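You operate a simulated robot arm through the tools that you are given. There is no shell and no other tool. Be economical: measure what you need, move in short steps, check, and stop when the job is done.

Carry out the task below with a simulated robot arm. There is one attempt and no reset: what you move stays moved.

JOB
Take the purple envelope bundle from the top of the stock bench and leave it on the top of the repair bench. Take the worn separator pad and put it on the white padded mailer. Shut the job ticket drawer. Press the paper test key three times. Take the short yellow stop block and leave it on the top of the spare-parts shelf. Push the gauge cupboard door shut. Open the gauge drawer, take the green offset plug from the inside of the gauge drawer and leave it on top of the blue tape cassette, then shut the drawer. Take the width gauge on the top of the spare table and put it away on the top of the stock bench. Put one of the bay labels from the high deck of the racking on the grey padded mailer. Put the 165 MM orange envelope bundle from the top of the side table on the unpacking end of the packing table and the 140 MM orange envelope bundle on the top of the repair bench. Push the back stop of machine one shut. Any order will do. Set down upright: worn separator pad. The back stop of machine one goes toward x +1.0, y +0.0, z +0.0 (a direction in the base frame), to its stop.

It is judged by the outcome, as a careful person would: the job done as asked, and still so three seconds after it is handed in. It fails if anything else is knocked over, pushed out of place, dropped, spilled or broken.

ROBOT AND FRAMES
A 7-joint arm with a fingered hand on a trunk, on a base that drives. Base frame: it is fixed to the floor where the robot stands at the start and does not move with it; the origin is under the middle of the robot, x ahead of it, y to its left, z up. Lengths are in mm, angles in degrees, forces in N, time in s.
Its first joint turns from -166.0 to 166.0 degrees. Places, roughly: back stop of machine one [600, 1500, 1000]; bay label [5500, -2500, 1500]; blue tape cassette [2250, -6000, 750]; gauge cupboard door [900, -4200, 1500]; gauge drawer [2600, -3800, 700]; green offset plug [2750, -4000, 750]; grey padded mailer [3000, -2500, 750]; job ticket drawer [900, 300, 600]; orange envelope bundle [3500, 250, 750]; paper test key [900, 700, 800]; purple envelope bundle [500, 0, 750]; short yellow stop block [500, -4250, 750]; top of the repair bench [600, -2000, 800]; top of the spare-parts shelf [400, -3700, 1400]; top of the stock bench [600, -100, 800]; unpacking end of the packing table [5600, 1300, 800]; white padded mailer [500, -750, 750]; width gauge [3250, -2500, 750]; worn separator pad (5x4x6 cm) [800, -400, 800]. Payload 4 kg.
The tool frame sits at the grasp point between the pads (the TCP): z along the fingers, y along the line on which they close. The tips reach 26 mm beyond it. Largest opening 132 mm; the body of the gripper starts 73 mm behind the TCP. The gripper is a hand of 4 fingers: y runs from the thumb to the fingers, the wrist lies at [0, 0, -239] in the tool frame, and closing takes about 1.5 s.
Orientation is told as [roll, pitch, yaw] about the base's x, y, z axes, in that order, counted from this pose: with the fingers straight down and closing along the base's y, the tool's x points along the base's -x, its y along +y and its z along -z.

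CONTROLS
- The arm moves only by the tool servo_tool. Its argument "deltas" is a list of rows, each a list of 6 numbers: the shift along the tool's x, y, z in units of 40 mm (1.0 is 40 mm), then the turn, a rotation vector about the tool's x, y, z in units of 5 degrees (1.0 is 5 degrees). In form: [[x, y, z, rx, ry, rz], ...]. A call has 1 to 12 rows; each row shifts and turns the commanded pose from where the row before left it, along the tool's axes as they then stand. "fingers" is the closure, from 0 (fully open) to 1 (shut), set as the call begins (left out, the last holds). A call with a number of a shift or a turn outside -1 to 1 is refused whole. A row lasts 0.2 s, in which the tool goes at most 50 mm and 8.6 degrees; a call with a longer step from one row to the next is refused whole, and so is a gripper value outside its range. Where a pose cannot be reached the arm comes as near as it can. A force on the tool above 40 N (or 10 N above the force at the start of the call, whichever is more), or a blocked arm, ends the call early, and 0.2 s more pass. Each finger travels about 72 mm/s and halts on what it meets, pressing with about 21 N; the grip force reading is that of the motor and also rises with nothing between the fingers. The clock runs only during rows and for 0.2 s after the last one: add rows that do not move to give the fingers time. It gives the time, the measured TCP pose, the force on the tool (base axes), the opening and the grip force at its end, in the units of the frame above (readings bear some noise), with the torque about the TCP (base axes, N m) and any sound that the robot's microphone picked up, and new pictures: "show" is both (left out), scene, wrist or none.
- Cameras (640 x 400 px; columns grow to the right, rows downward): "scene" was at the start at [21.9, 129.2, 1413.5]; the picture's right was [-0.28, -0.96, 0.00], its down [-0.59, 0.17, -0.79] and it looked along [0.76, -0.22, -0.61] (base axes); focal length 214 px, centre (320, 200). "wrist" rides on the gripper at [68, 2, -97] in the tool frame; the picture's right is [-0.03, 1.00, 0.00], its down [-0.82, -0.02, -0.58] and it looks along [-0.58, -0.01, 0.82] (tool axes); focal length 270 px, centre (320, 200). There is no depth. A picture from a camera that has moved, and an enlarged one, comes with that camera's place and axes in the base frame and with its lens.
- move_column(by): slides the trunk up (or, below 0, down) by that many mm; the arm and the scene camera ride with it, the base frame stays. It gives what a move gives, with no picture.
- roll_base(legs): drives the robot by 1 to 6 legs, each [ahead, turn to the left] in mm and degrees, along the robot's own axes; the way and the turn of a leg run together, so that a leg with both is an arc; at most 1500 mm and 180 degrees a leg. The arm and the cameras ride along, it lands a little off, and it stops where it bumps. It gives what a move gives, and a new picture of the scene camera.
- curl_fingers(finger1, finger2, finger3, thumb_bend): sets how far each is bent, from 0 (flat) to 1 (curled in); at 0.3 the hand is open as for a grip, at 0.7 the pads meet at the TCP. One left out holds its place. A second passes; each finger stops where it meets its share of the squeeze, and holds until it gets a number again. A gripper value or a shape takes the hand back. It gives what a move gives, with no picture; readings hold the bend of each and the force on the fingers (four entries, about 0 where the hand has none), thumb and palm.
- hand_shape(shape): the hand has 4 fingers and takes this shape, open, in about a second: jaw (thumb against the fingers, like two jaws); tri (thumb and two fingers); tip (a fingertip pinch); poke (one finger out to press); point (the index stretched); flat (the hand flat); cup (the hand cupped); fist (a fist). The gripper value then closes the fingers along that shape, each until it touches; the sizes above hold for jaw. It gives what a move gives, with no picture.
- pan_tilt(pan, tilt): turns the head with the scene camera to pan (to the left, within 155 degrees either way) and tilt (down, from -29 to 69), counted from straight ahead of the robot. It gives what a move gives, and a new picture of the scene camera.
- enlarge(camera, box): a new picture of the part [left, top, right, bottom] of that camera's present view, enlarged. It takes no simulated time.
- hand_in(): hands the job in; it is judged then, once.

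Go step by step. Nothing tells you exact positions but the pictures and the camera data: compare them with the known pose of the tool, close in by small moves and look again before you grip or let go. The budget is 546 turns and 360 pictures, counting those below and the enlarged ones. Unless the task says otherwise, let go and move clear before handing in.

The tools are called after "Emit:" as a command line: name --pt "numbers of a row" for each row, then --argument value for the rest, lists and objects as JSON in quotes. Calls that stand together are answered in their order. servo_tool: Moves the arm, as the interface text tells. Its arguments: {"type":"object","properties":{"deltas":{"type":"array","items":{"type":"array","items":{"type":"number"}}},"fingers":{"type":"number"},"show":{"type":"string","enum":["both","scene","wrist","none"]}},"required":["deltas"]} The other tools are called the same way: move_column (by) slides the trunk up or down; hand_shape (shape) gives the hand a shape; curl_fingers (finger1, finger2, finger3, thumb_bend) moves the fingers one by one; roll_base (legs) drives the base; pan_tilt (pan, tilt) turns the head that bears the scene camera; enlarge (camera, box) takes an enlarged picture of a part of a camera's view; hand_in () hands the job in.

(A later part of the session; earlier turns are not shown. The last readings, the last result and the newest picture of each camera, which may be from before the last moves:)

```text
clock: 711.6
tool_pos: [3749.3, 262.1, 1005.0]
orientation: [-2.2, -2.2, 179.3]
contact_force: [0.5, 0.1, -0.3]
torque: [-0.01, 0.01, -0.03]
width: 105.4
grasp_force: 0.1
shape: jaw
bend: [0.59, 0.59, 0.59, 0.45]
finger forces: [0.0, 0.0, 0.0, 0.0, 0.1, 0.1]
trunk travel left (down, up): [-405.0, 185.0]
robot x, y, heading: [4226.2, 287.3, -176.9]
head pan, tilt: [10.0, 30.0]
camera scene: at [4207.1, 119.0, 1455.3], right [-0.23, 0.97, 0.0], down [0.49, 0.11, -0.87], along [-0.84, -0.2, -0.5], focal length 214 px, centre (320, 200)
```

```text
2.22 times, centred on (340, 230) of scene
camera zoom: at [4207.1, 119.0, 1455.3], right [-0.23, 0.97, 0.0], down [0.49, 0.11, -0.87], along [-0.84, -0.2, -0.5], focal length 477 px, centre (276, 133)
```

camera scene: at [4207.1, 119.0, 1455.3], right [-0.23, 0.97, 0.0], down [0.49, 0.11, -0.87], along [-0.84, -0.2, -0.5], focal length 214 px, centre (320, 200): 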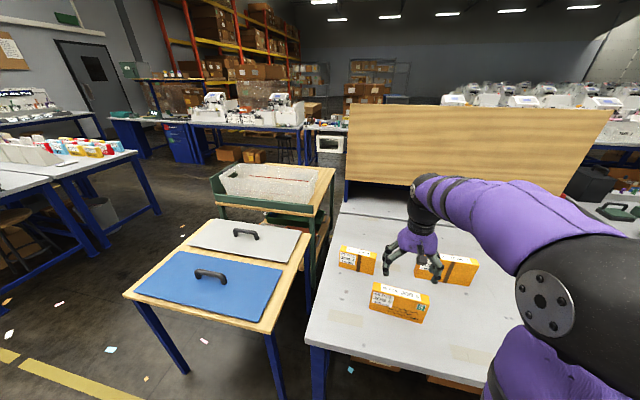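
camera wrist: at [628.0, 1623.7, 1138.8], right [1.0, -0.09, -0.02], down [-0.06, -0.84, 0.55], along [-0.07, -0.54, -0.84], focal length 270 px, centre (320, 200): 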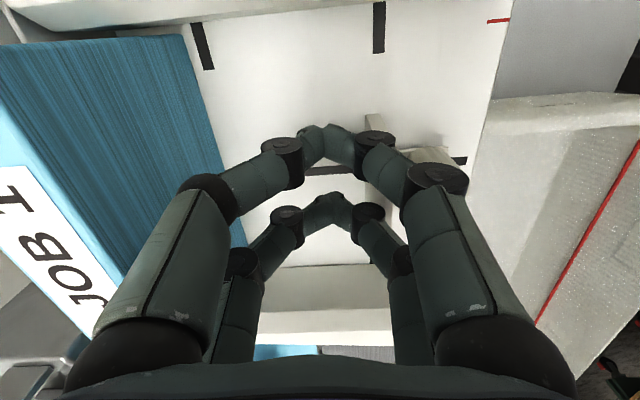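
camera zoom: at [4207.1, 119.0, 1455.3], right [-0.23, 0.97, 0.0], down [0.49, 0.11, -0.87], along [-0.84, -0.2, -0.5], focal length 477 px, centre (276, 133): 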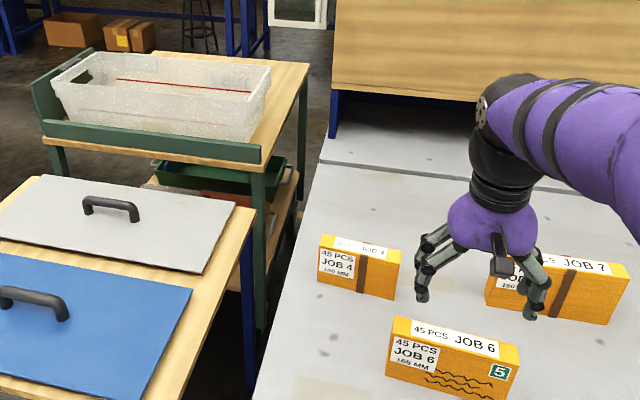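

Emit:
enlarge --camera "scene" --box '[330, 235, 480, 330]'

Emit:
servo_tool --pt "0 0 -0.3 0 0.4 -0.4" --pt "0 0 0 0 0 0" --show "wrist"

```text
4.21 times, centred on (405, 282) of scene
camera zoom: at [4207.1, 119.0, 1455.3], right [-0.23, 0.97, 0.0], down [0.49, 0.11, -0.87], along [-0.84, -0.2, -0.5], focal length 903 px, centre (-38, -147)
```

zoom: 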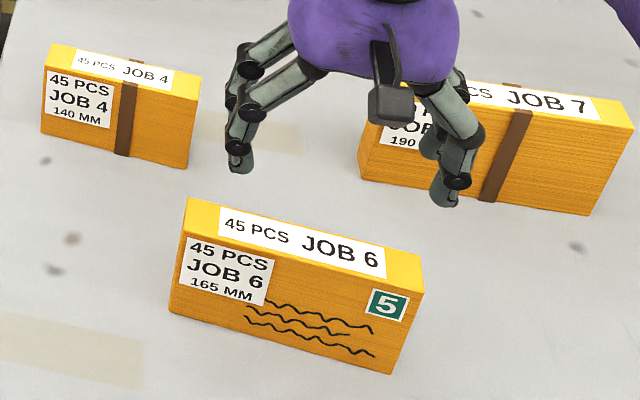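

```text
clock: 712.2
tool_pos: [3750.1, 262.0, 1016.3]
orientation: [-2.2, -0.2, -178.8]
contact_force: [0.2, 0.0, 0.2]
torque: [0.05, -0.03, -0.01]
width: 105.5
grasp_force: 0.1
shape: jaw
bend: [0.59, 0.59, 0.59, 0.45]
finger forces: [0.0, 0.0, 0.0, 0.0, 0.1, 0.0]
trunk travel left (down, up): [-405.0, 185.0]
robot x, y, heading: [4225.4, 286.5, -176.8]
head pan, tilt: [10.0, 30.0]
camera wrist: at [3818.0, 256.9, 1113.4], right [0.0, -1.0, -0.04], down [-0.82, -0.02, 0.58], along [-0.58, 0.03, -0.81], focal length 270 px, centre (320, 200)
```

wrist: 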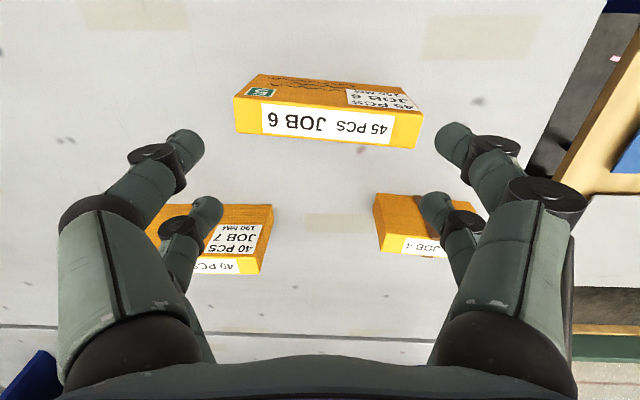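

JOB 6 is the 165 MM bundle (front), JOB 4 the 140 MM one. I turn the hand and go for the 165 MM bundle.

Emit:
servo_tool --pt "0.2 0 0 0.44 0 -1" --pt "0.2 0 0 0 0 -1" --pt "0 0 0 0 0 -1" --pt "0 0 0 0 0 -1" --pt "0 0 0 0 0 -1" --pt "0 0 0 0 0 -1" --pt "0 0 0 0 0 -1" --pt "0 0 0 0 0 -1" --pt "0 0 0 0 0 -1" --pt "0 0 0 0 0 -1" --pt "0 0 0 0 0 -1" --pt "0 0 0 0 0 -1" --show "none"

Emit:
servo_tool --pt "0 0 0 0 0 -1" --pt "0 0 0 0 0 -1" --pt "0 0 0 0 0 -1" --pt "0 0 0 0 0 -1" --pt "0 0 0 0 0 -0.5" --pt "0 -0.5 0 0 0 0" --pt "0 -0.4 0 0 0 0" --pt "0 0 0 0 0 0" --fingers 0.4 --show "wrist"

```text
clock: 714.8
tool_pos: [3765.8, 262.9, 1016.9]
orientation: [-2.4, 3.7, -118.8]
contact_force: [0.3, 0.8, 0.0]
torque: [0.01, 0.0, -0.04]
width: 105.3
grasp_force: 0.1
shape: jaw
bend: [0.59, 0.59, 0.59, 0.45]
finger forces: [0.0, 0.1, 0.0, 0.1, 0.1, 0.0]
trunk travel left (down, up): [-405.0, 185.0]
robot x, y, heading: [4228.2, 284.8, -176.9]
head pan, tilt: [10.0, 30.0]
```

```text
clock: 716.6
tool_pos: [3729.2, 267.3, 1017.5]
orientation: [-0.9, 4.4, -96.3]
contact_force: [-0.5, 0.1, 0.6]
torque: [0.0, -0.03, 0.0]
width: 79.8
grasp_force: 0.1
shape: jaw
bend: [0.71, 0.71, 0.71, 0.7]
finger forces: [0.0, 0.1, 0.0, 0.0, 0.0, 0.0]
trunk travel left (down, up): [-405.0, 185.0]
robot x, y, heading: [4229.0, 289.0, -176.8]
head pan, tilt: [10.0, 30.0]
camera wrist: at [3739.2, 326.3, 1119.7], right [0.99, -0.13, -0.02], down [-0.11, -0.85, 0.51], along [-0.08, -0.51, -0.86], focal length 270 px, centre (320, 200)
```

wrist: 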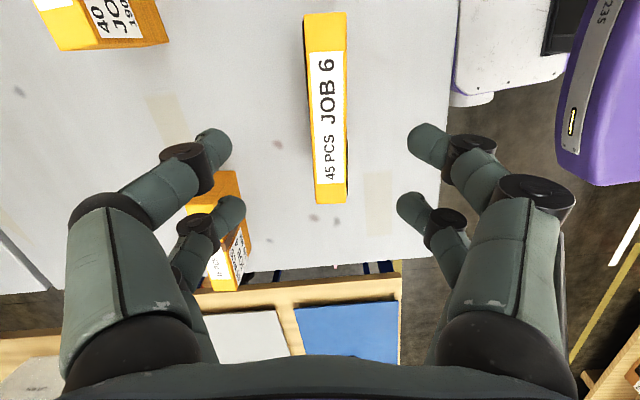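

Emit:
servo_tool --pt "0 0 0.5 -0.88 0 0" --pt "0 0 0.9 0 0 0" --pt "0 0 0 0 0 0" --show "wrist"

```text
clock: 717.4
tool_pos: [3731.6, 271.6, 962.5]
orientation: [3.6, 4.2, -96.3]
contact_force: [-0.1, 0.6, -0.2]
torque: [-0.03, -0.02, 0.01]
width: 79.5
grasp_force: 0.1
shape: jaw
bend: [0.71, 0.71, 0.71, 0.7]
finger forces: [0.1, 0.0, 0.0, 0.1, 0.0, 0.1]
trunk travel left (down, up): [-405.0, 185.0]
robot x, y, heading: [4229.7, 285.9, -176.9]
head pan, tilt: [10.0, 30.0]
camera wrist: at [3733.6, 332.0, 1063.0], right [0.99, -0.14, 0.06], down [-0.15, -0.85, 0.51], along [-0.02, -0.52, -0.86], focal length 270 px, centre (320, 200)
```

wrist: 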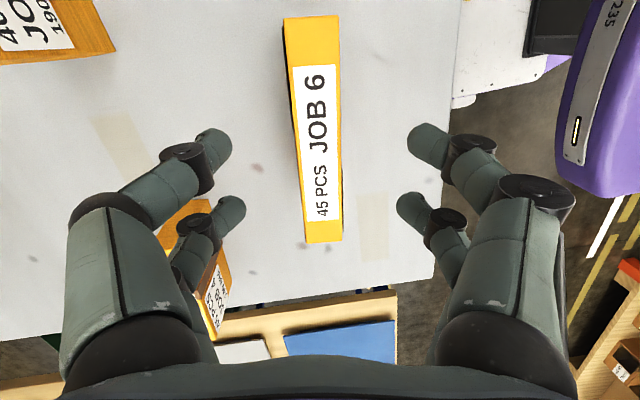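

Emit:
servo_tool --pt "0 0 0 0.72 0 0" --pt "0 0 0 0 -0.84 0" --pt "0 0 0 0 0 0" --show "wrist"

```text
clock: 718.2
tool_pos: [3732.6, 272.9, 961.7]
orientation: [0.0, 0.0, -96.4]
contact_force: [0.5, -0.1, 0.4]
torque: [0.01, 0.03, 0.01]
width: 79.5
grasp_force: 0.0
shape: jaw
bend: [0.71, 0.71, 0.71, 0.7]
finger forces: [0.0, 0.0, 0.0, 0.0, 0.0, 0.0]
trunk travel left (down, up): [-405.0, 185.0]
robot x, y, heading: [4228.8, 289.1, -176.7]
head pan, tilt: [10.0, 30.0]
camera wrist: at [3740.9, 338.6, 1058.7], right [0.99, -0.13, 0.0], down [-0.11, -0.81, 0.58], along [-0.08, -0.57, -0.82], focal length 270 px, centre (320, 200)
```

wrist: 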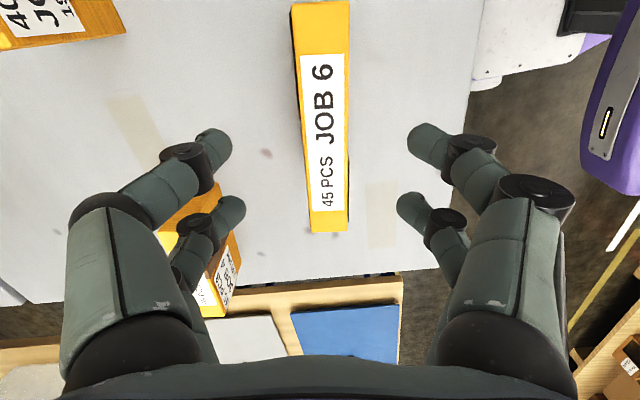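

Emit:
servo_tool --pt "-0.35 0.07 0.7 0 0 0" --pt "0 0 0.8 0 0 0" --pt "0 0 0.8 0 0 0" --pt "0 0 0.57 0 0 0" --pt "0 0 0 0 0 0" --show "none"

Emit:
servo_tool --pt "0 0 0 0 0 0" --pt "0 0 0 0 0 0" --pt "0 0 0 0 0 0" --pt "0 0 0 0 0 0" --pt "0 0 0 0 0 0" --fingers 1 --show "wrist"

Emit:
servo_tool --pt "0 0 -0.5 0 0 0" --pt "0 0 -0.9 0 0 0" --pt "0 0 -1 0 0 0" --pt "0 0 -1 0 0 0" --pt "0 0 -1 0 0 0" --pt "0 0 0 0 0 0" --show "wrist"

```text
clock: 719.4
tool_pos: [3735.3, 257.2, 845.7]
orientation: [0.0, 0.1, -96.2]
contact_force: [-0.3, 0.5, -0.5]
torque: [0.0, 0.01, 0.01]
width: 79.3
grasp_force: 0.1
shape: jaw
bend: [0.71, 0.71, 0.71, 0.7]
finger forces: [0.1, 0.0, 0.1, 0.0, 0.0, 0.0]
trunk travel left (down, up): [-405.0, 185.0]
robot x, y, heading: [4228.6, 291.4, -176.8]
head pan, tilt: [10.0, 30.0]
```

```text
clock: 720.6
tool_pos: [3735.5, 257.9, 846.8]
orientation: [0.0, 0.1, -96.2]
contact_force: [0.0, -0.6, -0.7]
torque: [-0.02, 0.02, -0.01]
width: 26.9
grasp_force: 21.7
shape: jaw
bend: [0.73, 0.73, 0.73, 0.7]
finger forces: [18.9, 18.9, 19.0, 0.0, 19.0, 0.1]
trunk travel left (down, up): [-405.0, 185.0]
robot x, y, heading: [4227.8, 284.4, -176.7]
head pan, tilt: [10.0, 30.0]
camera wrist: at [3743.9, 323.6, 943.2], right [0.99, -0.14, 0.0], down [-0.11, -0.81, 0.58], along [-0.08, -0.57, -0.82], focal length 270 px, centre (320, 200)
```

wrist: 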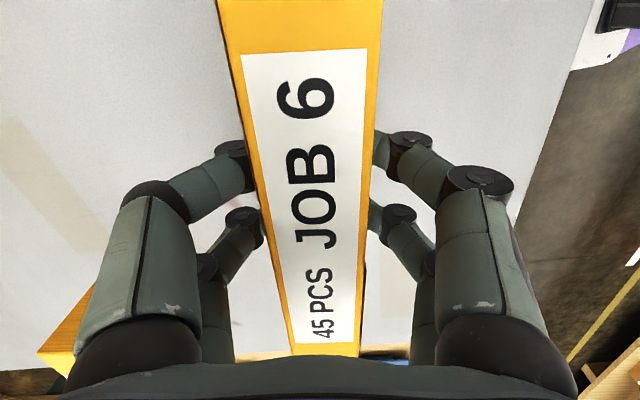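

```text
clock: 722.0
tool_pos: [3732.3, 256.8, 1022.6]
orientation: [0.1, 0.0, -96.3]
contact_force: [0.3, -0.5, -1.0]
torque: [-0.01, -0.01, 0.01]
width: 26.9
grasp_force: 21.4
shape: jaw
bend: [0.73, 0.73, 0.73, 0.7]
finger forces: [19.0, 18.9, 19.0, 0.0, 18.9, 0.0]
trunk travel left (down, up): [-405.0, 185.0]
robot x, y, heading: [4228.0, 291.5, -177.0]
head pan, tilt: [10.0, 30.0]
camera wrist: at [3741.8, 323.5, 1120.7], right [0.99, -0.13, 0.0], down [-0.11, -0.81, 0.58], along [-0.08, -0.57, -0.82], focal length 270 px, centre (320, 200)
```

wrist: 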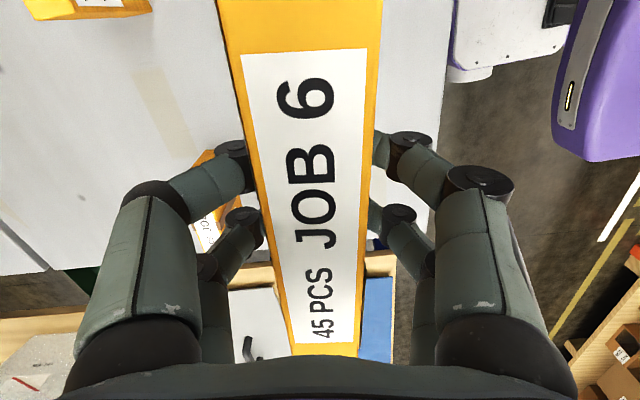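

Held. Now I look toward the packing table.

Emit:
pan_tilt --pan -150 --tilt 20

Emit:
pan_tilt --pan 150 --tilt 15

```text
clock: 724.4
tool_pos: [3732.8, 257.9, 1023.7]
orientation: [0.0, 0.2, -96.3]
contact_force: [0.4, 0.2, -1.8]
torque: [-0.03, 0.01, -0.02]
width: 27.0
grasp_force: 20.6
shape: jaw
bend: [0.73, 0.73, 0.73, 0.7]
finger forces: [18.9, 19.0, 19.0, 0.1, 18.9, 0.0]
trunk travel left (down, up): [-405.0, 185.0]
robot x, y, heading: [4231.6, 286.4, -176.8]
head pan, tilt: [-150.0, 20.0]
camera scene: at [4372.9, 190.6, 1471.4], right [0.55, -0.84, 0.0], down [-0.29, -0.19, -0.94], along [0.79, 0.51, -0.34], focal length 214 px, centre (320, 200)
```

scene: 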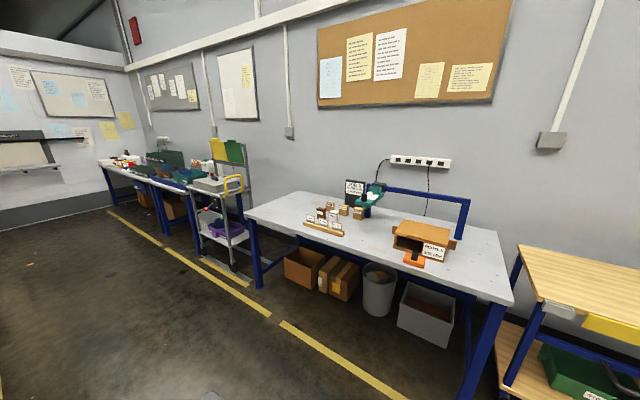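

```text
clock: 728.5
tool_pos: [3733.5, 257.4, 1023.0]
orientation: [-0.1, 0.2, -96.3]
contact_force: [-0.6, 0.0, -2.1]
torque: [-0.03, -0.03, -0.02]
width: 26.9
grasp_force: 21.2
shape: jaw
bend: [0.73, 0.73, 0.73, 0.7]
finger forces: [19.0, 19.0, 19.0, 0.0, 18.9, 0.0]
trunk travel left (down, up): [-405.0, 185.0]
robot x, y, heading: [4227.1, 289.5, -176.8]
head pan, tilt: [150.0, 15.0]
camera scene: at [4378.3, 97.4, 1479.5], right [-0.45, -0.89, 0.0], down [-0.23, 0.12, -0.97], along [0.86, -0.44, -0.26], focal length 214 px, centre (320, 200)
```

scene: 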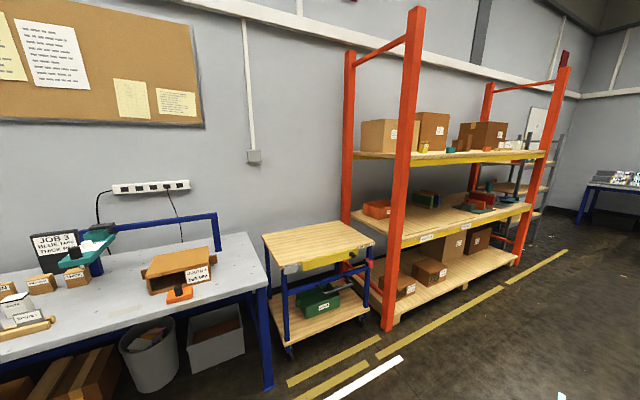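

The packing table spans about x 5370–6050, y −90…1560; its unpacking end at y ≈ 1300 is clear. I drive there.

Emit:
roll_base --legs '[[0, -93], [1010, 0], [0, -90], [480, 0]]'

Emit:
pan_tilt --pan 0 --tilt 35

```text
clock: 739.2
tool_pos: [4371.5, 1783.4, 1022.1]
orientation: [0.1, 0.1, 150.7]
contact_force: [0.4, -0.1, -2.3]
torque: [0.0, 0.01, 0.01]
width: 26.5
grasp_force: 21.3
shape: jaw
bend: [0.73, 0.73, 0.73, 0.7]
finger forces: [18.7, 18.7, 18.9, 0.1, 18.7, 0.0]
trunk travel left (down, up): [-405.0, 185.0]
robot x, y, heading: [4204.0, 1316.2, 70.6]
head pan, tilt: [150.0, 15.0]
stopped in leg 3: the robot was blocked; the commanded pose is now the measured one
camera scene: at [3970.2, 1250.6, 1479.5], right [-0.65, 0.76, 0.0], down [0.2, 0.17, -0.97], along [-0.73, -0.63, -0.26], focal length 214 px, centre (320, 200)
```

scene: 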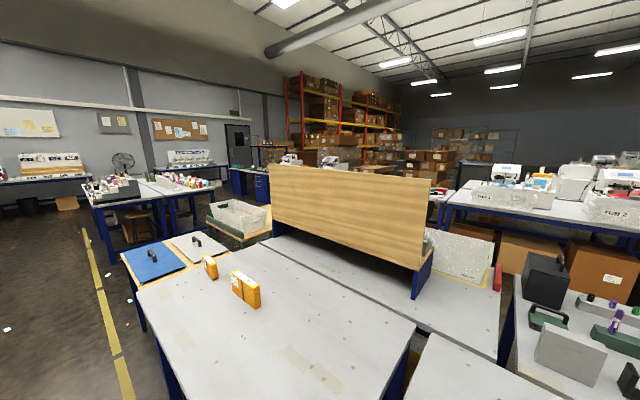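

```text
clock: 741.6
tool_pos: [4372.0, 1784.8, 1022.2]
orientation: [0.1, 0.0, 150.7]
contact_force: [-0.3, 0.4, -2.5]
torque: [0.01, 0.03, -0.01]
width: 26.4
grasp_force: 20.6
shape: jaw
bend: [0.73, 0.73, 0.73, 0.7]
finger forces: [18.7, 18.8, 18.9, 0.0, 18.7, 0.0]
trunk travel left (down, up): [-405.0, 185.0]
robot x, y, heading: [4209.8, 1317.3, 70.7]
head pan, tilt: [0.0, 35.0]
camera scene: at [4070.4, 1394.3, 1447.5], right [0.94, -0.33, 0.0], down [-0.19, -0.54, -0.82], along [0.27, 0.77, -0.57], focal length 214 px, centre (320, 200)
```

scene: 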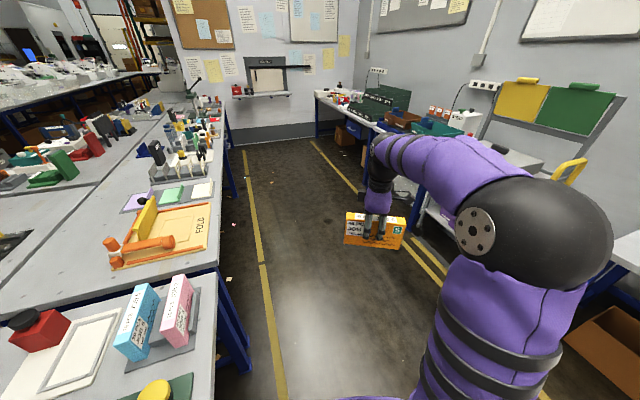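

The base's rear brushed the table while turning; I move ahead first and then swing round.

Emit:
roll_base --legs '[[430, 0], [0, -105], [720, 0], [0, 35]]'

```text
clock: 753.8
tool_pos: [5440.0, 1328.5, 1022.2]
orientation: [0.1, 0.1, 80.4]
contact_force: [0.9, -0.4, -3.0]
torque: [0.01, 0.02, -0.02]
width: 26.2
grasp_force: 21.2
shape: jaw
bend: [0.73, 0.73, 0.73, 0.7]
finger forces: [18.5, 18.5, 18.8, 0.0, 18.2, 0.0]
trunk travel left (down, up): [-405.0, 185.0]
robot x, y, heading: [4942.9, 1327.4, 0.7]
head pan, tilt: [0.0, 35.0]
camera scene: at [4969.8, 1479.1, 1447.5], right [0.01, -1.0, 0.0], down [-0.57, 0.0, -0.82], along [0.82, 0.01, -0.57], focal length 214 px, centre (320, 200)
```

scene: 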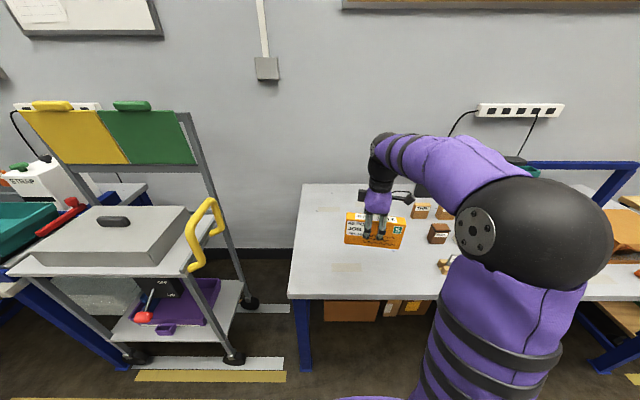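

Emit:
servo_tool --pt "0 -0.8 0.5 0 0 0" --pt "0 -0.8 0.8 0 0 0" --pt "0 -0.4 0.8 0 0 0" --pt "0 0 0.8 0 0 0" --pt "0 0 0 0 0 0" --show "wrist"

```text
clock: 755.0
tool_pos: [5519.6, 1316.4, 908.3]
orientation: [0.1, 0.1, 80.4]
contact_force: [-0.1, -0.2, -1.6]
torque: [0.0, 0.02, -0.01]
width: 26.1
grasp_force: 20.7
shape: jaw
bend: [0.73, 0.73, 0.73, 0.7]
finger forces: [18.4, 18.6, 18.6, 0.0, 18.4, 0.0]
trunk travel left (down, up): [-405.0, 185.0]
robot x, y, heading: [4948.2, 1326.2, 0.7]
head pan, tilt: [0.0, 35.0]
camera wrist: at [5506.1, 1247.5, 1004.2], right [-0.98, 0.19, 0.0], down [0.16, 0.8, 0.58], along [0.11, 0.57, -0.82], focal length 270 px, centre (320, 200)
```

wrist: 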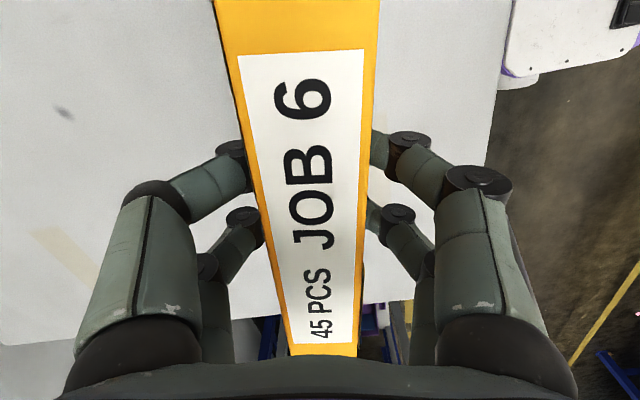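

Emit:
servo_tool --pt "0 0 0.6 0 0 0" --pt "0 0 0.5 0 0 0" --pt "0 0 0.2 0 0 0" --pt "0 0 0.1 0 0 0" --pt "0 0 0.06 0 0 0" --pt "0 0 0.06 0 0 0" --pt "0 0 0.06 0 0 0" --pt "0 0 0 0 0 0" --show "none"

```text
clock: 756.8
tool_pos: [5520.3, 1315.7, 844.2]
orientation: [-0.1, 0.0, 80.4]
contact_force: [1.0, -0.8, 13.1]
torque: [-0.02, -0.03, 0.03]
width: 26.6
grasp_force: 21.7
shape: jaw
bend: [0.73, 0.73, 0.73, 0.7]
finger forces: [20.3, 20.1, 20.2, 0.1, 20.6, 0.0]
trunk travel left (down, up): [-405.0, 185.0]
robot x, y, heading: [4942.9, 1322.5, 0.4]
head pan, tilt: [0.0, 35.0]
```

Contact. I release and lift off.

Emit:
servo_tool --pt "0 0 -0.02 0 0 0" --pt "0 0 0 0 0 0" --pt "0 0 0 0 0 0" --pt "0 0 0 0 0 0" --pt "0 0 0 0 0 0" --fingers 0.4 --show "none"

Emit:
servo_tool --pt "0 0 -0.6 0 0 0" --pt "0 0 -1 0 0 0" --pt "0 0 -1 0 0 0" --pt "0 0 -1 0 0 0" --pt "0 0 -1 0 0 0" --show "wrist"

```text
clock: 758.0
tool_pos: [5518.2, 1315.3, 843.1]
orientation: [0.1, 0.1, 80.4]
contact_force: [0.2, -0.7, 0.3]
torque: [-0.02, 0.0, -0.02]
width: 78.5
grasp_force: 0.0
shape: jaw
bend: [0.71, 0.71, 0.71, 0.7]
finger forces: [0.0, 0.0, 0.0, 0.1, 0.0, 0.1]
trunk travel left (down, up): [-405.0, 185.0]
robot x, y, heading: [4940.5, 1323.1, 0.4]
head pan, tilt: [0.0, 35.0]
```

```text
clock: 759.2
tool_pos: [5519.1, 1316.1, 1028.2]
orientation: [0.1, 0.1, 80.5]
contact_force: [0.4, 1.0, -0.5]
torque: [0.04, 0.0, -0.01]
width: 78.9
grasp_force: 0.1
shape: jaw
bend: [0.71, 0.71, 0.71, 0.7]
finger forces: [0.0, 0.1, 0.0, 0.1, 0.0, 0.0]
trunk travel left (down, up): [-405.0, 185.0]
robot x, y, heading: [4942.3, 1322.6, 0.6]
head pan, tilt: [0.0, 35.0]
camera wrist: at [5505.4, 1247.3, 1125.9], right [-0.98, 0.19, 0.0], down [0.16, 0.8, 0.58], along [0.11, 0.57, -0.82], focal length 270 px, centre (320, 200)
```

wrist: 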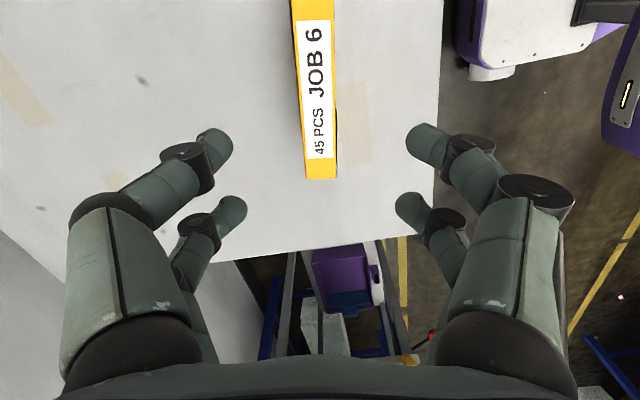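

The 165 MM bundle stands on the unpacking end. Next, the bay labels on the racking's high deck: I drive south along the aisle.

Emit:
servo_tool --pt "0 0.8 -0.3 0 0 0" --pt "0 0.8 -0.3 0 0 0" --pt "0 0.8 -0.3 0 0 0" --show "none"

Emit:
roll_base --legs '[[-60, 0], [0, -90], [1450, 0], [1450, 0], [600, 0], [0, 60]]'

Emit:
pan_tilt --pan 30 --tilt 0

```text
clock: 760.0
tool_pos: [5423.5, 1332.4, 1064.9]
orientation: [0.1, 0.0, 80.6]
contact_force: [-0.7, -0.2, -0.3]
torque: [0.0, 0.0, -0.02]
width: 78.7
grasp_force: 0.0
shape: jaw
bend: [0.71, 0.71, 0.71, 0.7]
finger forces: [0.1, 0.0, 0.0, 0.0, 0.0, 0.1]
trunk travel left (down, up): [-405.0, 185.0]
robot x, y, heading: [4946.6, 1326.3, 0.5]
head pan, tilt: [0.0, 35.0]
```

```text
clock: 784.1
tool_pos: [5333.4, -2390.8, 1064.6]
orientation: [0.1, 0.2, 51.5]
contact_force: [-0.7, -0.2, 0.1]
torque: [0.03, 0.01, -0.01]
width: 78.9
grasp_force: 0.1
shape: jaw
bend: [0.71, 0.71, 0.71, 0.7]
finger forces: [0.1, 0.0, 0.0, 0.1, 0.1, 0.1]
trunk travel left (down, up): [-405.0, 185.0]
robot x, y, heading: [4906.9, -2163.2, -28.4]
head pan, tilt: [0.0, 35.0]
camera scene: at [5005.0, -2043.6, 1447.5], right [-0.47, -0.88, 0.0], down [-0.51, 0.27, -0.82], along [0.72, -0.39, -0.57], focal length 214 px, centre (320, 200)
```

scene: 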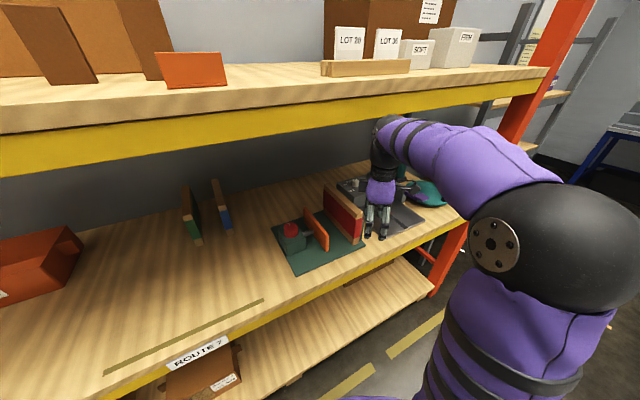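

```text
clock: 785.1
tool_pos: [5333.4, -2390.4, 1064.6]
orientation: [0.1, 0.1, 51.6]
contact_force: [0.2, 0.1, -0.3]
torque: [0.0, 0.01, -0.01]
width: 78.7
grasp_force: 0.1
shape: jaw
bend: [0.71, 0.71, 0.71, 0.7]
finger forces: [0.0, 0.0, 0.1, 0.0, 0.1, 0.0]
trunk travel left (down, up): [-405.0, 185.0]
robot x, y, heading: [4907.2, -2164.5, -28.5]
head pan, tilt: [30.0, 0.0]
camera scene: at [5017.4, -1999.2, 1503.6], right [0.03, -1.0, 0.0], down [0.0, 0.0, -1.0], along [1.0, 0.03, 0.0], focal length 214 px, centre (320, 200)
```

scene: 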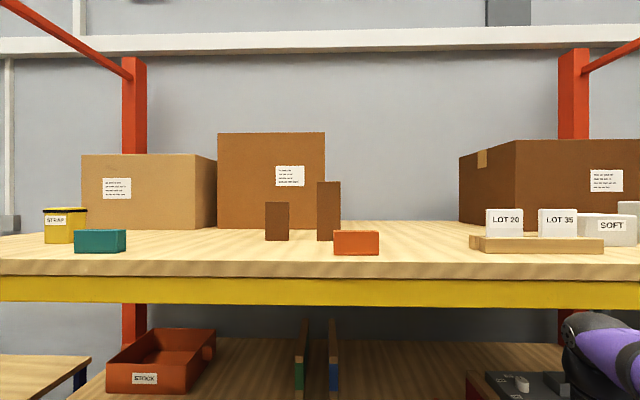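

The bay labels are the white LOT 20 / LOT 35 cards standing in a wooden rail on the high deck. I position the robot facing LOT 20.

Emit:
roll_base --legs '[[0, -61.5], [320, 0], [0, 90]]'

Emit:
servo_tool --pt "0 0 0 0 0 1" --pt "0 0 0 0 0 1" --pt "0 0 0 0 0 1" --pt "0 0 0 0 0 1" --pt "0 0 0 0 0 1" --pt "0 0 0 0 0 1" --pt "0 0 0 0 0 1" --pt "0 0 0 0 0 1" --pt "0 0 0 0 0 1" --pt "0 0 0 0 0 1" --pt "0 0 0 0 0 1" --pt "0 0 0 0 0 1" --show "none"

Emit:
move_column --by 180

Emit:
pan_tilt --pan 0 --tilt 10

```text
clock: 793.6
tool_pos: [5359.8, -2553.0, 1092.4]
orientation: [-4.4, 6.9, 72.1]
contact_force: [-1.8, -0.3, 0.7]
torque: [0.05, -0.05, -0.03]
width: 79.4
grasp_force: 0.2
shape: jaw
bend: [0.71, 0.71, 0.71, 0.7]
finger forces: [0.1, 0.0, 0.1, 0.0, 0.0, 0.0]
trunk travel left (down, up): [-405.0, 185.0]
robot x, y, heading: [4907.7, -2498.0, -4.5]
head pan, tilt: [30.0, 0.0]
stopped in leg 3: the robot was blocked; the commanded pose is now the measured one
camera scene: at [4769.7, -2468.5, 1534.4], right [0.43, -0.9, -0.05], down [0.12, 0.11, -0.99], along [0.9, 0.42, 0.15], focal length 214 px, centre (320, 200)
```

scene: 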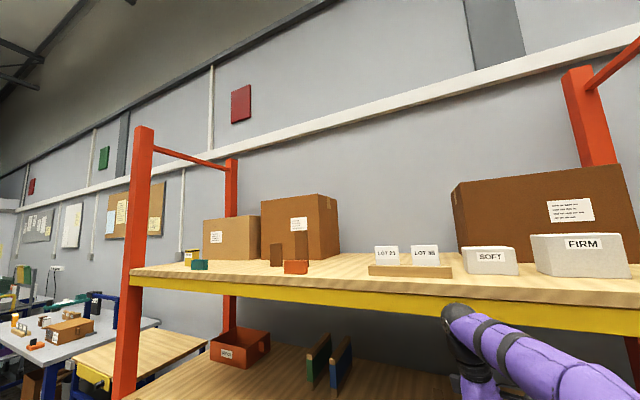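

```text
clock: 793.9
tool_pos: [5345.4, -2596.0, 1110.1]
orientation: [-10.5, 17.9, 55.6]
contact_force: [-1.8, -2.0, 0.5]
torque: [0.15, -0.14, 0.04]
width: 79.3
grasp_force: 0.1
shape: jaw
bend: [0.71, 0.71, 0.71, 0.7]
finger forces: [0.0, 0.0, 0.0, 0.0, 0.0, 0.1]
trunk travel left (down, up): [-405.0, 185.0]
robot x, y, heading: [4920.7, -2544.8, -9.6]
head pan, tilt: [30.0, 0.0]
stopped in row 1: the arm was blocked; the commanded pose is now the measured one
```

```text
clock: 794.3
tool_pos: [5348.3, -2594.5, 1105.8]
orientation: [-13.2, 31.4, 63.3]
contact_force: [-0.2, -0.1, 0.9]
torque: [-0.02, -0.03, 0.02]
width: 79.3
grasp_force: 0.0
shape: jaw
bend: [0.71, 0.71, 0.71, 0.7]
finger forces: [0.0, 0.1, 0.0, 0.1, 0.0, 0.0]
trunk travel left (down, up): [-410.0, 180.0]
robot x, y, heading: [4895.1, -2604.5, -18.7]
head pan, tilt: [30.0, 0.0]
stopped: the arm was blocked; the commanded pose is now the measured one
```

```text
clock: 795.2
tool_pos: [5344.6, -2591.2, 1102.6]
orientation: [-13.7, 30.7, 60.6]
contact_force: [0.6, 0.4, -0.2]
torque: [0.03, 0.04, -0.03]
width: 79.2
grasp_force: 0.1
shape: jaw
bend: [0.71, 0.71, 0.71, 0.7]
finger forces: [0.0, 0.0, 0.1, 0.1, 0.1, 0.0]
trunk travel left (down, up): [-410.0, 180.0]
robot x, y, heading: [4888.8, -2588.3, -15.7]
head pan, tilt: [0.0, 10.0]
camera scene: at [4744.7, -2591.4, 1520.2], right [-0.26, -0.96, -0.13], down [-0.02, 0.14, -0.99], along [0.96, -0.26, -0.06], focal length 214 px, centre (320, 200)
```

scene: 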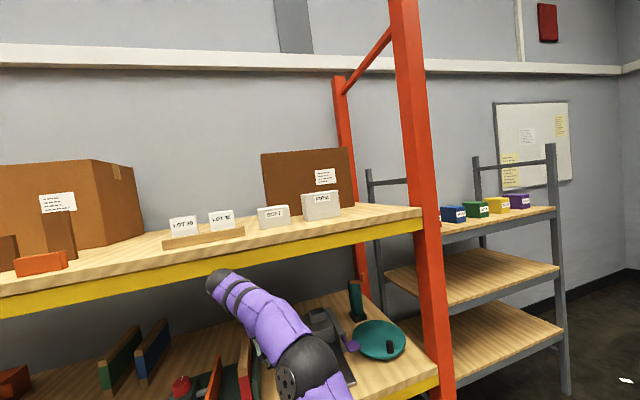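

The wrist met the rack's upper beam while turning and the robot leans back slightly. I back straight away to free it.

Emit:
roll_base --legs '[[-250, 0]]'

```text
clock: 795.9
tool_pos: [5533.1, -2512.2, 953.5]
orientation: [-1.1, 43.4, 69.8]
contact_force: [-25.8, 38.0, 90.1]
torque: [6.55, 3.29, -1.41]
width: 81.6
grasp_force: 0.0
shape: jaw
bend: [0.71, 0.71, 0.71, 0.7]
finger forces: [0.0, 92.2, 0.0, 0.0, 0.0, 0.1]
trunk travel left (down, up): [-410.0, 180.0]
robot x, y, heading: [4914.3, -2603.0, -17.5]
head pan, tilt: [0.0, 10.0]
stopped in leg 1: the robot was blocked; the commanded pose is now the measured one
camera scene: at [4984.1, -2484.0, 1496.3], right [-0.3, -0.95, -0.01], down [-0.16, 0.07, -0.98], along [0.94, -0.29, -0.17], focal length 214 px, centre (320, 200)
```

scene: 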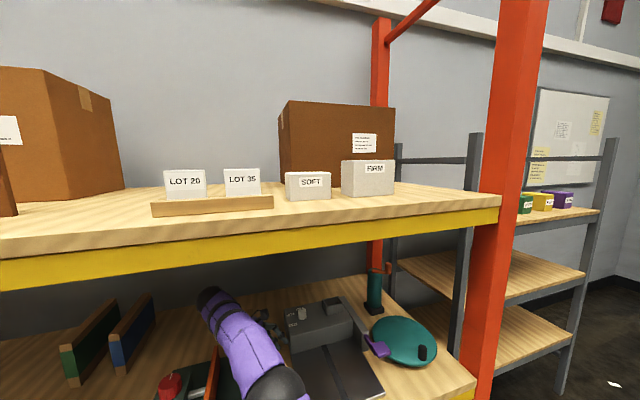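

Now the fingers press on the middle deck. I lift the hand gently.

Emit:
servo_tool --pt "0.17 0 -0.18 0 0 0" --pt "0.17 0 -0.18 0 0 0" --pt "0.17 0 -0.18 0 0 0" --show "both"

```text
clock: 796.3
tool_pos: [5533.7, -2512.1, 956.1]
orientation: [-2.1, 44.5, 67.9]
contact_force: [-8.6, 3.7, 32.9]
torque: [2.27, 0.94, 0.3]
width: 80.7
grasp_force: 0.0
shape: jaw
bend: [0.71, 0.71, 0.71, 0.7]
finger forces: [0.0, 32.8, 0.1, 0.0, 0.0, 0.0]
trunk travel left (down, up): [-410.0, 180.0]
robot x, y, heading: [4913.4, -2601.3, -18.3]
head pan, tilt: [0.0, 10.0]
stopped in row 1: the arm was blocked; the commanded pose is now the measured one
camera scene: at [4990.6, -2471.0, 1492.3], right [-0.31, -0.95, 0.0], down [-0.16, 0.06, -0.98], along [0.94, -0.31, -0.17], focal length 214 px, centre (320, 200)
camera wrist: at [5535.5, -2494.1, 1073.3], right [-0.93, 0.37, -0.04], down [0.37, 0.92, -0.16], along [-0.02, -0.16, -0.99], focal length 270 px, centre (320, 200)
```

scene: 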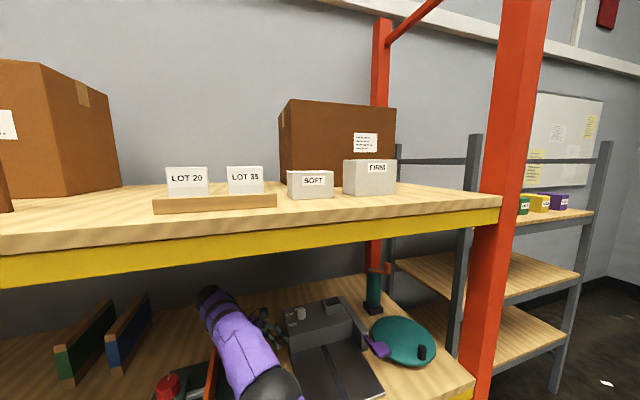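
wrist: 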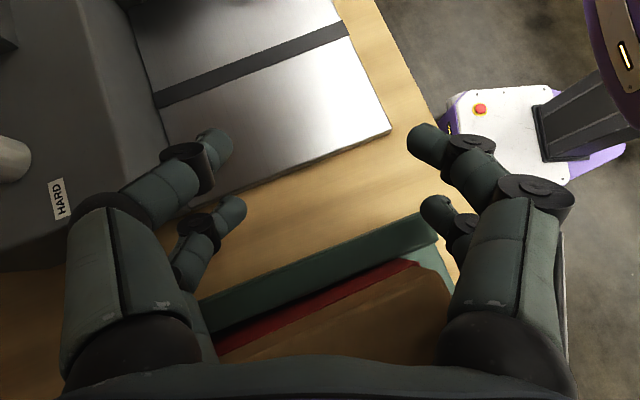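

Emit:
move_column --by 45

Emit:
servo_tool --pt "0 0 0 0 0 0" --show "wrist"

Emit:
pan_tilt --pan 10 --tilt 45

```text
clock: 797.1
tool_pos: [5536.1, -2508.2, 995.6]
orientation: [-1.9, 44.9, 68.4]
contact_force: [-0.3, -0.7, -0.3]
torque: [-0.02, -0.02, 0.0]
width: 79.4
grasp_force: 0.0
shape: jaw
bend: [0.71, 0.71, 0.71, 0.7]
finger forces: [0.0, 0.0, 0.0, 0.0, 0.0, 0.0]
trunk travel left (down, up): [-455.0, 135.0]
robot x, y, heading: [4917.8, -2599.7, -18.5]
head pan, tilt: [0.0, 10.0]
```

```text
clock: 797.5
tool_pos: [5534.1, -2507.9, 997.0]
orientation: [-1.9, 44.9, 68.3]
contact_force: [-0.1, -0.3, -0.6]
torque: [0.0, 0.04, 0.0]
width: 79.2
grasp_force: 0.0
shape: jaw
bend: [0.71, 0.71, 0.71, 0.7]
finger forces: [0.0, 0.0, 0.0, 0.1, 0.0, 0.0]
trunk travel left (down, up): [-455.0, 135.0]
robot x, y, heading: [4918.8, -2604.3, -18.5]
head pan, tilt: [0.0, 10.0]
camera wrist: at [5537.3, -2488.8, 1114.0], right [-0.93, 0.36, -0.04], down [0.37, 0.92, -0.17], along [-0.02, -0.17, -0.99], focal length 270 px, centre (320, 200)
```

wrist: 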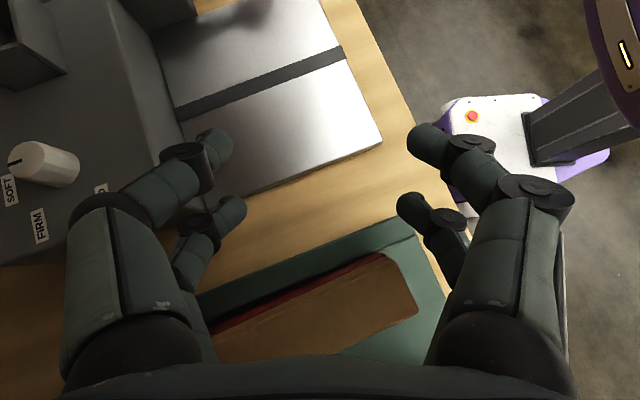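

```text
clock: 798.5
tool_pos: [5535.4, -2508.5, 997.1]
orientation: [-1.8, 44.9, 68.4]
contact_force: [0.9, -0.3, -0.1]
torque: [0.01, -0.02, 0.0]
width: 79.3
grasp_force: 0.0
shape: jaw
bend: [0.71, 0.71, 0.71, 0.7]
finger forces: [0.0, 0.0, 0.0, 0.1, 0.0, 0.1]
trunk travel left (down, up): [-455.0, 135.0]
robot x, y, heading: [4917.3, -2599.2, -18.4]
head pan, tilt: [10.0, 45.0]
camera scene: at [4986.5, -2449.4, 1482.6], right [-0.15, -0.99, 0.0], down [-0.7, 0.1, -0.71], along [0.7, -0.1, -0.71], focal length 214 px, centre (320, 200)
```

scene: 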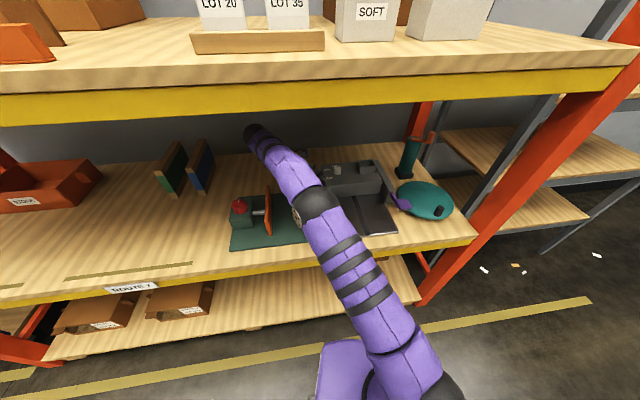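

The hand is free and the items look in place. Better triangulation puts the rack front at x ≈ 5360, the deck at z ≈ 1403 and LOT 20 at about [5460, -2359, 1457]. I raise a little and back the arm out of the rack.

Emit:
move_column --by 50

Emit:
roll_base --legs '[[-120, 0]]'

```text
clock: 799.5
tool_pos: [5535.5, -2507.8, 1047.3]
orientation: [-1.8, 44.8, 68.5]
contact_force: [-0.5, 0.2, -0.3]
torque: [0.01, 0.0, 0.0]
width: 79.3
grasp_force: 0.0
shape: jaw
bend: [0.71, 0.71, 0.71, 0.7]
finger forces: [0.0, 0.1, 0.1, 0.0, 0.0, 0.0]
trunk travel left (down, up): [-505.0, 85.0]
robot x, y, heading: [4916.9, -2604.1, -18.4]
head pan, tilt: [10.0, 45.0]
```

```text
clock: 800.7
tool_pos: [5424.0, -2473.2, 1046.9]
orientation: [-1.7, 44.8, 68.2]
contact_force: [-0.3, -0.3, -0.1]
torque: [-0.02, 0.02, -0.04]
width: 79.3
grasp_force: 0.1
shape: jaw
bend: [0.71, 0.71, 0.71, 0.7]
finger forces: [0.0, 0.0, 0.0, 0.1, 0.0, 0.0]
trunk travel left (down, up): [-505.0, 85.0]
robot x, y, heading: [4807.0, -2563.5, -18.6]
head pan, tilt: [10.0, 45.0]
camera scene: at [4875.7, -2412.0, 1532.5], right [-0.15, -0.99, 0.0], down [-0.7, 0.1, -0.71], along [0.7, -0.1, -0.71], focal length 214 px, centre (320, 200)
```

scene: 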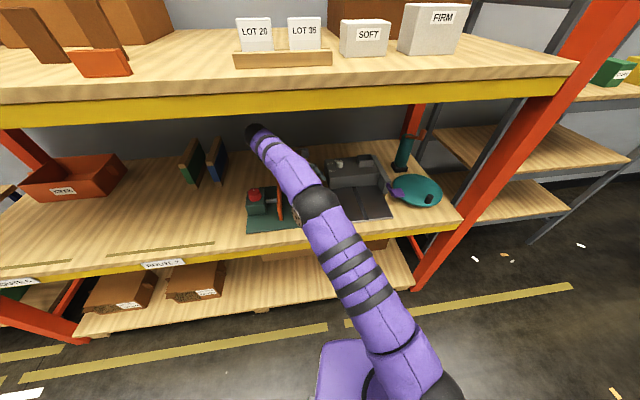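

Emit:
roll_base --legs '[[-330, 0]]'

Emit:
enlarge --camera "scene" --box '[200, 60, 480, 240]'

```text
clock: 802.9
tool_pos: [5110.7, -2366.1, 1046.9]
orientation: [-1.8, 44.8, 68.7]
contact_force: [-0.1, -0.3, 0.5]
torque: [0.0, 0.01, -0.03]
width: 78.9
grasp_force: 0.0
shape: jaw
bend: [0.71, 0.71, 0.71, 0.7]
finger forces: [0.0, 0.0, 0.1, 0.0, 0.0, 0.0]
trunk travel left (down, up): [-505.0, 85.0]
robot x, y, heading: [4491.6, -2461.5, -18.1]
head pan, tilt: [10.0, 45.0]
camera scene: at [4560.9, -2308.4, 1532.5], right [-0.14, -0.99, 0.0], down [-0.7, 0.1, -0.71], along [0.7, -0.1, -0.71], focal length 214 px, centre (320, 200)
```

scene: 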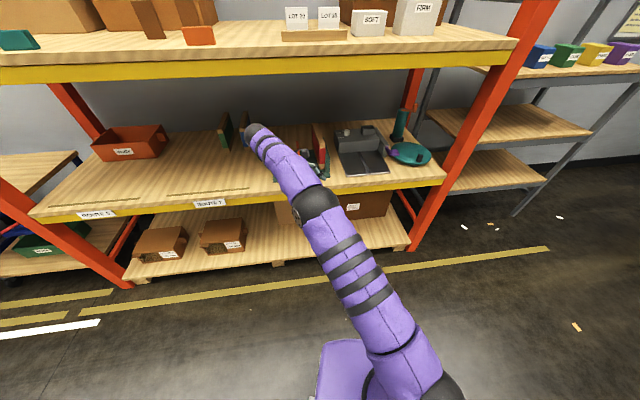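

```text
2.22 times, centred on (340, 150) of scene
camera zoom: at [4560.9, -2308.4, 1532.5], right [-0.14, -0.99, 0.0], down [-0.7, 0.1, -0.71], along [0.7, -0.1, -0.71], focal length 477 px, centre (276, 311)
```

zoom: 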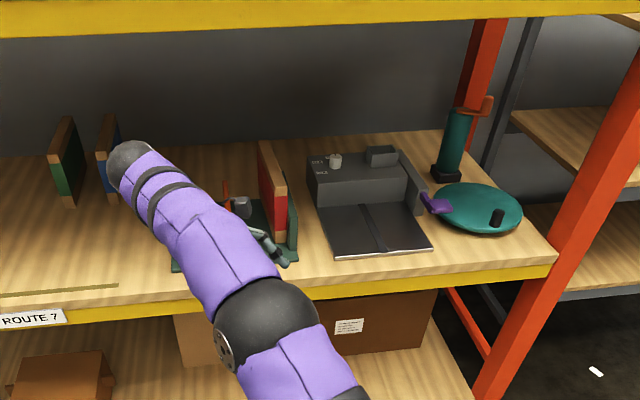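

Emit:
servo_tool --pt "0 0 0 0 -1 0" --pt "0 0 0 0 -1 0" --pt "0 0 0 0 -1 0" --pt "0 0 0 0 -1 0" --pt "0 0 0 0 -1 0" --pt "0 0 0 0 -1 0" --pt "0 0 0 0 -1 0" --pt "0 0 0 0 -1 0" --pt "0 0 0 0 -0.96 0" --pt "0 0 0 0.3 0 1" --pt "0 0 0 0 0 1" --pt "0 0 0 0 0 1" --show "none"

Emit:
servo_tool --pt "0 0 0 0 0 1" --pt "0 0 0 0 0 1" --pt "0 0 0 0 0 1" --pt "0 0 0 0 0 1" --pt "0 0 0 0 0 1" --pt "0 0 0 0 0 1" --pt "0 0 0 0 0 1" --pt "0 0 0 0 0 1" --pt "0 0 0 0 0 1" --pt "0 0 0 0 0 1" --pt "0 0 0 0 0 1" --pt "0 0 0 0 0 1" --show "none"

```text
clock: 805.5
tool_pos: [5108.3, -2365.4, 1047.1]
orientation: [-2.6, -0.5, 54.9]
contact_force: [-0.3, -0.8, -0.2]
torque: [-0.02, -0.02, 0.01]
width: 79.2
grasp_force: 0.1
shape: jaw
bend: [0.71, 0.71, 0.71, 0.7]
finger forces: [0.1, 0.0, 0.0, 0.0, 0.0, 0.0]
trunk travel left (down, up): [-505.0, 85.0]
robot x, y, heading: [4491.5, -2462.8, -17.9]
head pan, tilt: [10.0, 45.0]
```

```text
clock: 808.1
tool_pos: [5110.4, -2365.8, 1047.5]
orientation: [-0.8, -2.7, -5.2]
contact_force: [0.3, -0.3, -0.1]
torque: [0.01, 0.03, 0.01]
width: 79.2
grasp_force: 0.1
shape: jaw
bend: [0.71, 0.71, 0.71, 0.7]
finger forces: [0.0, 0.0, 0.1, 0.0, 0.1, 0.0]
trunk travel left (down, up): [-505.0, 85.0]
robot x, y, heading: [4491.7, -2463.4, -18.0]
head pan, tilt: [10.0, 45.0]
```

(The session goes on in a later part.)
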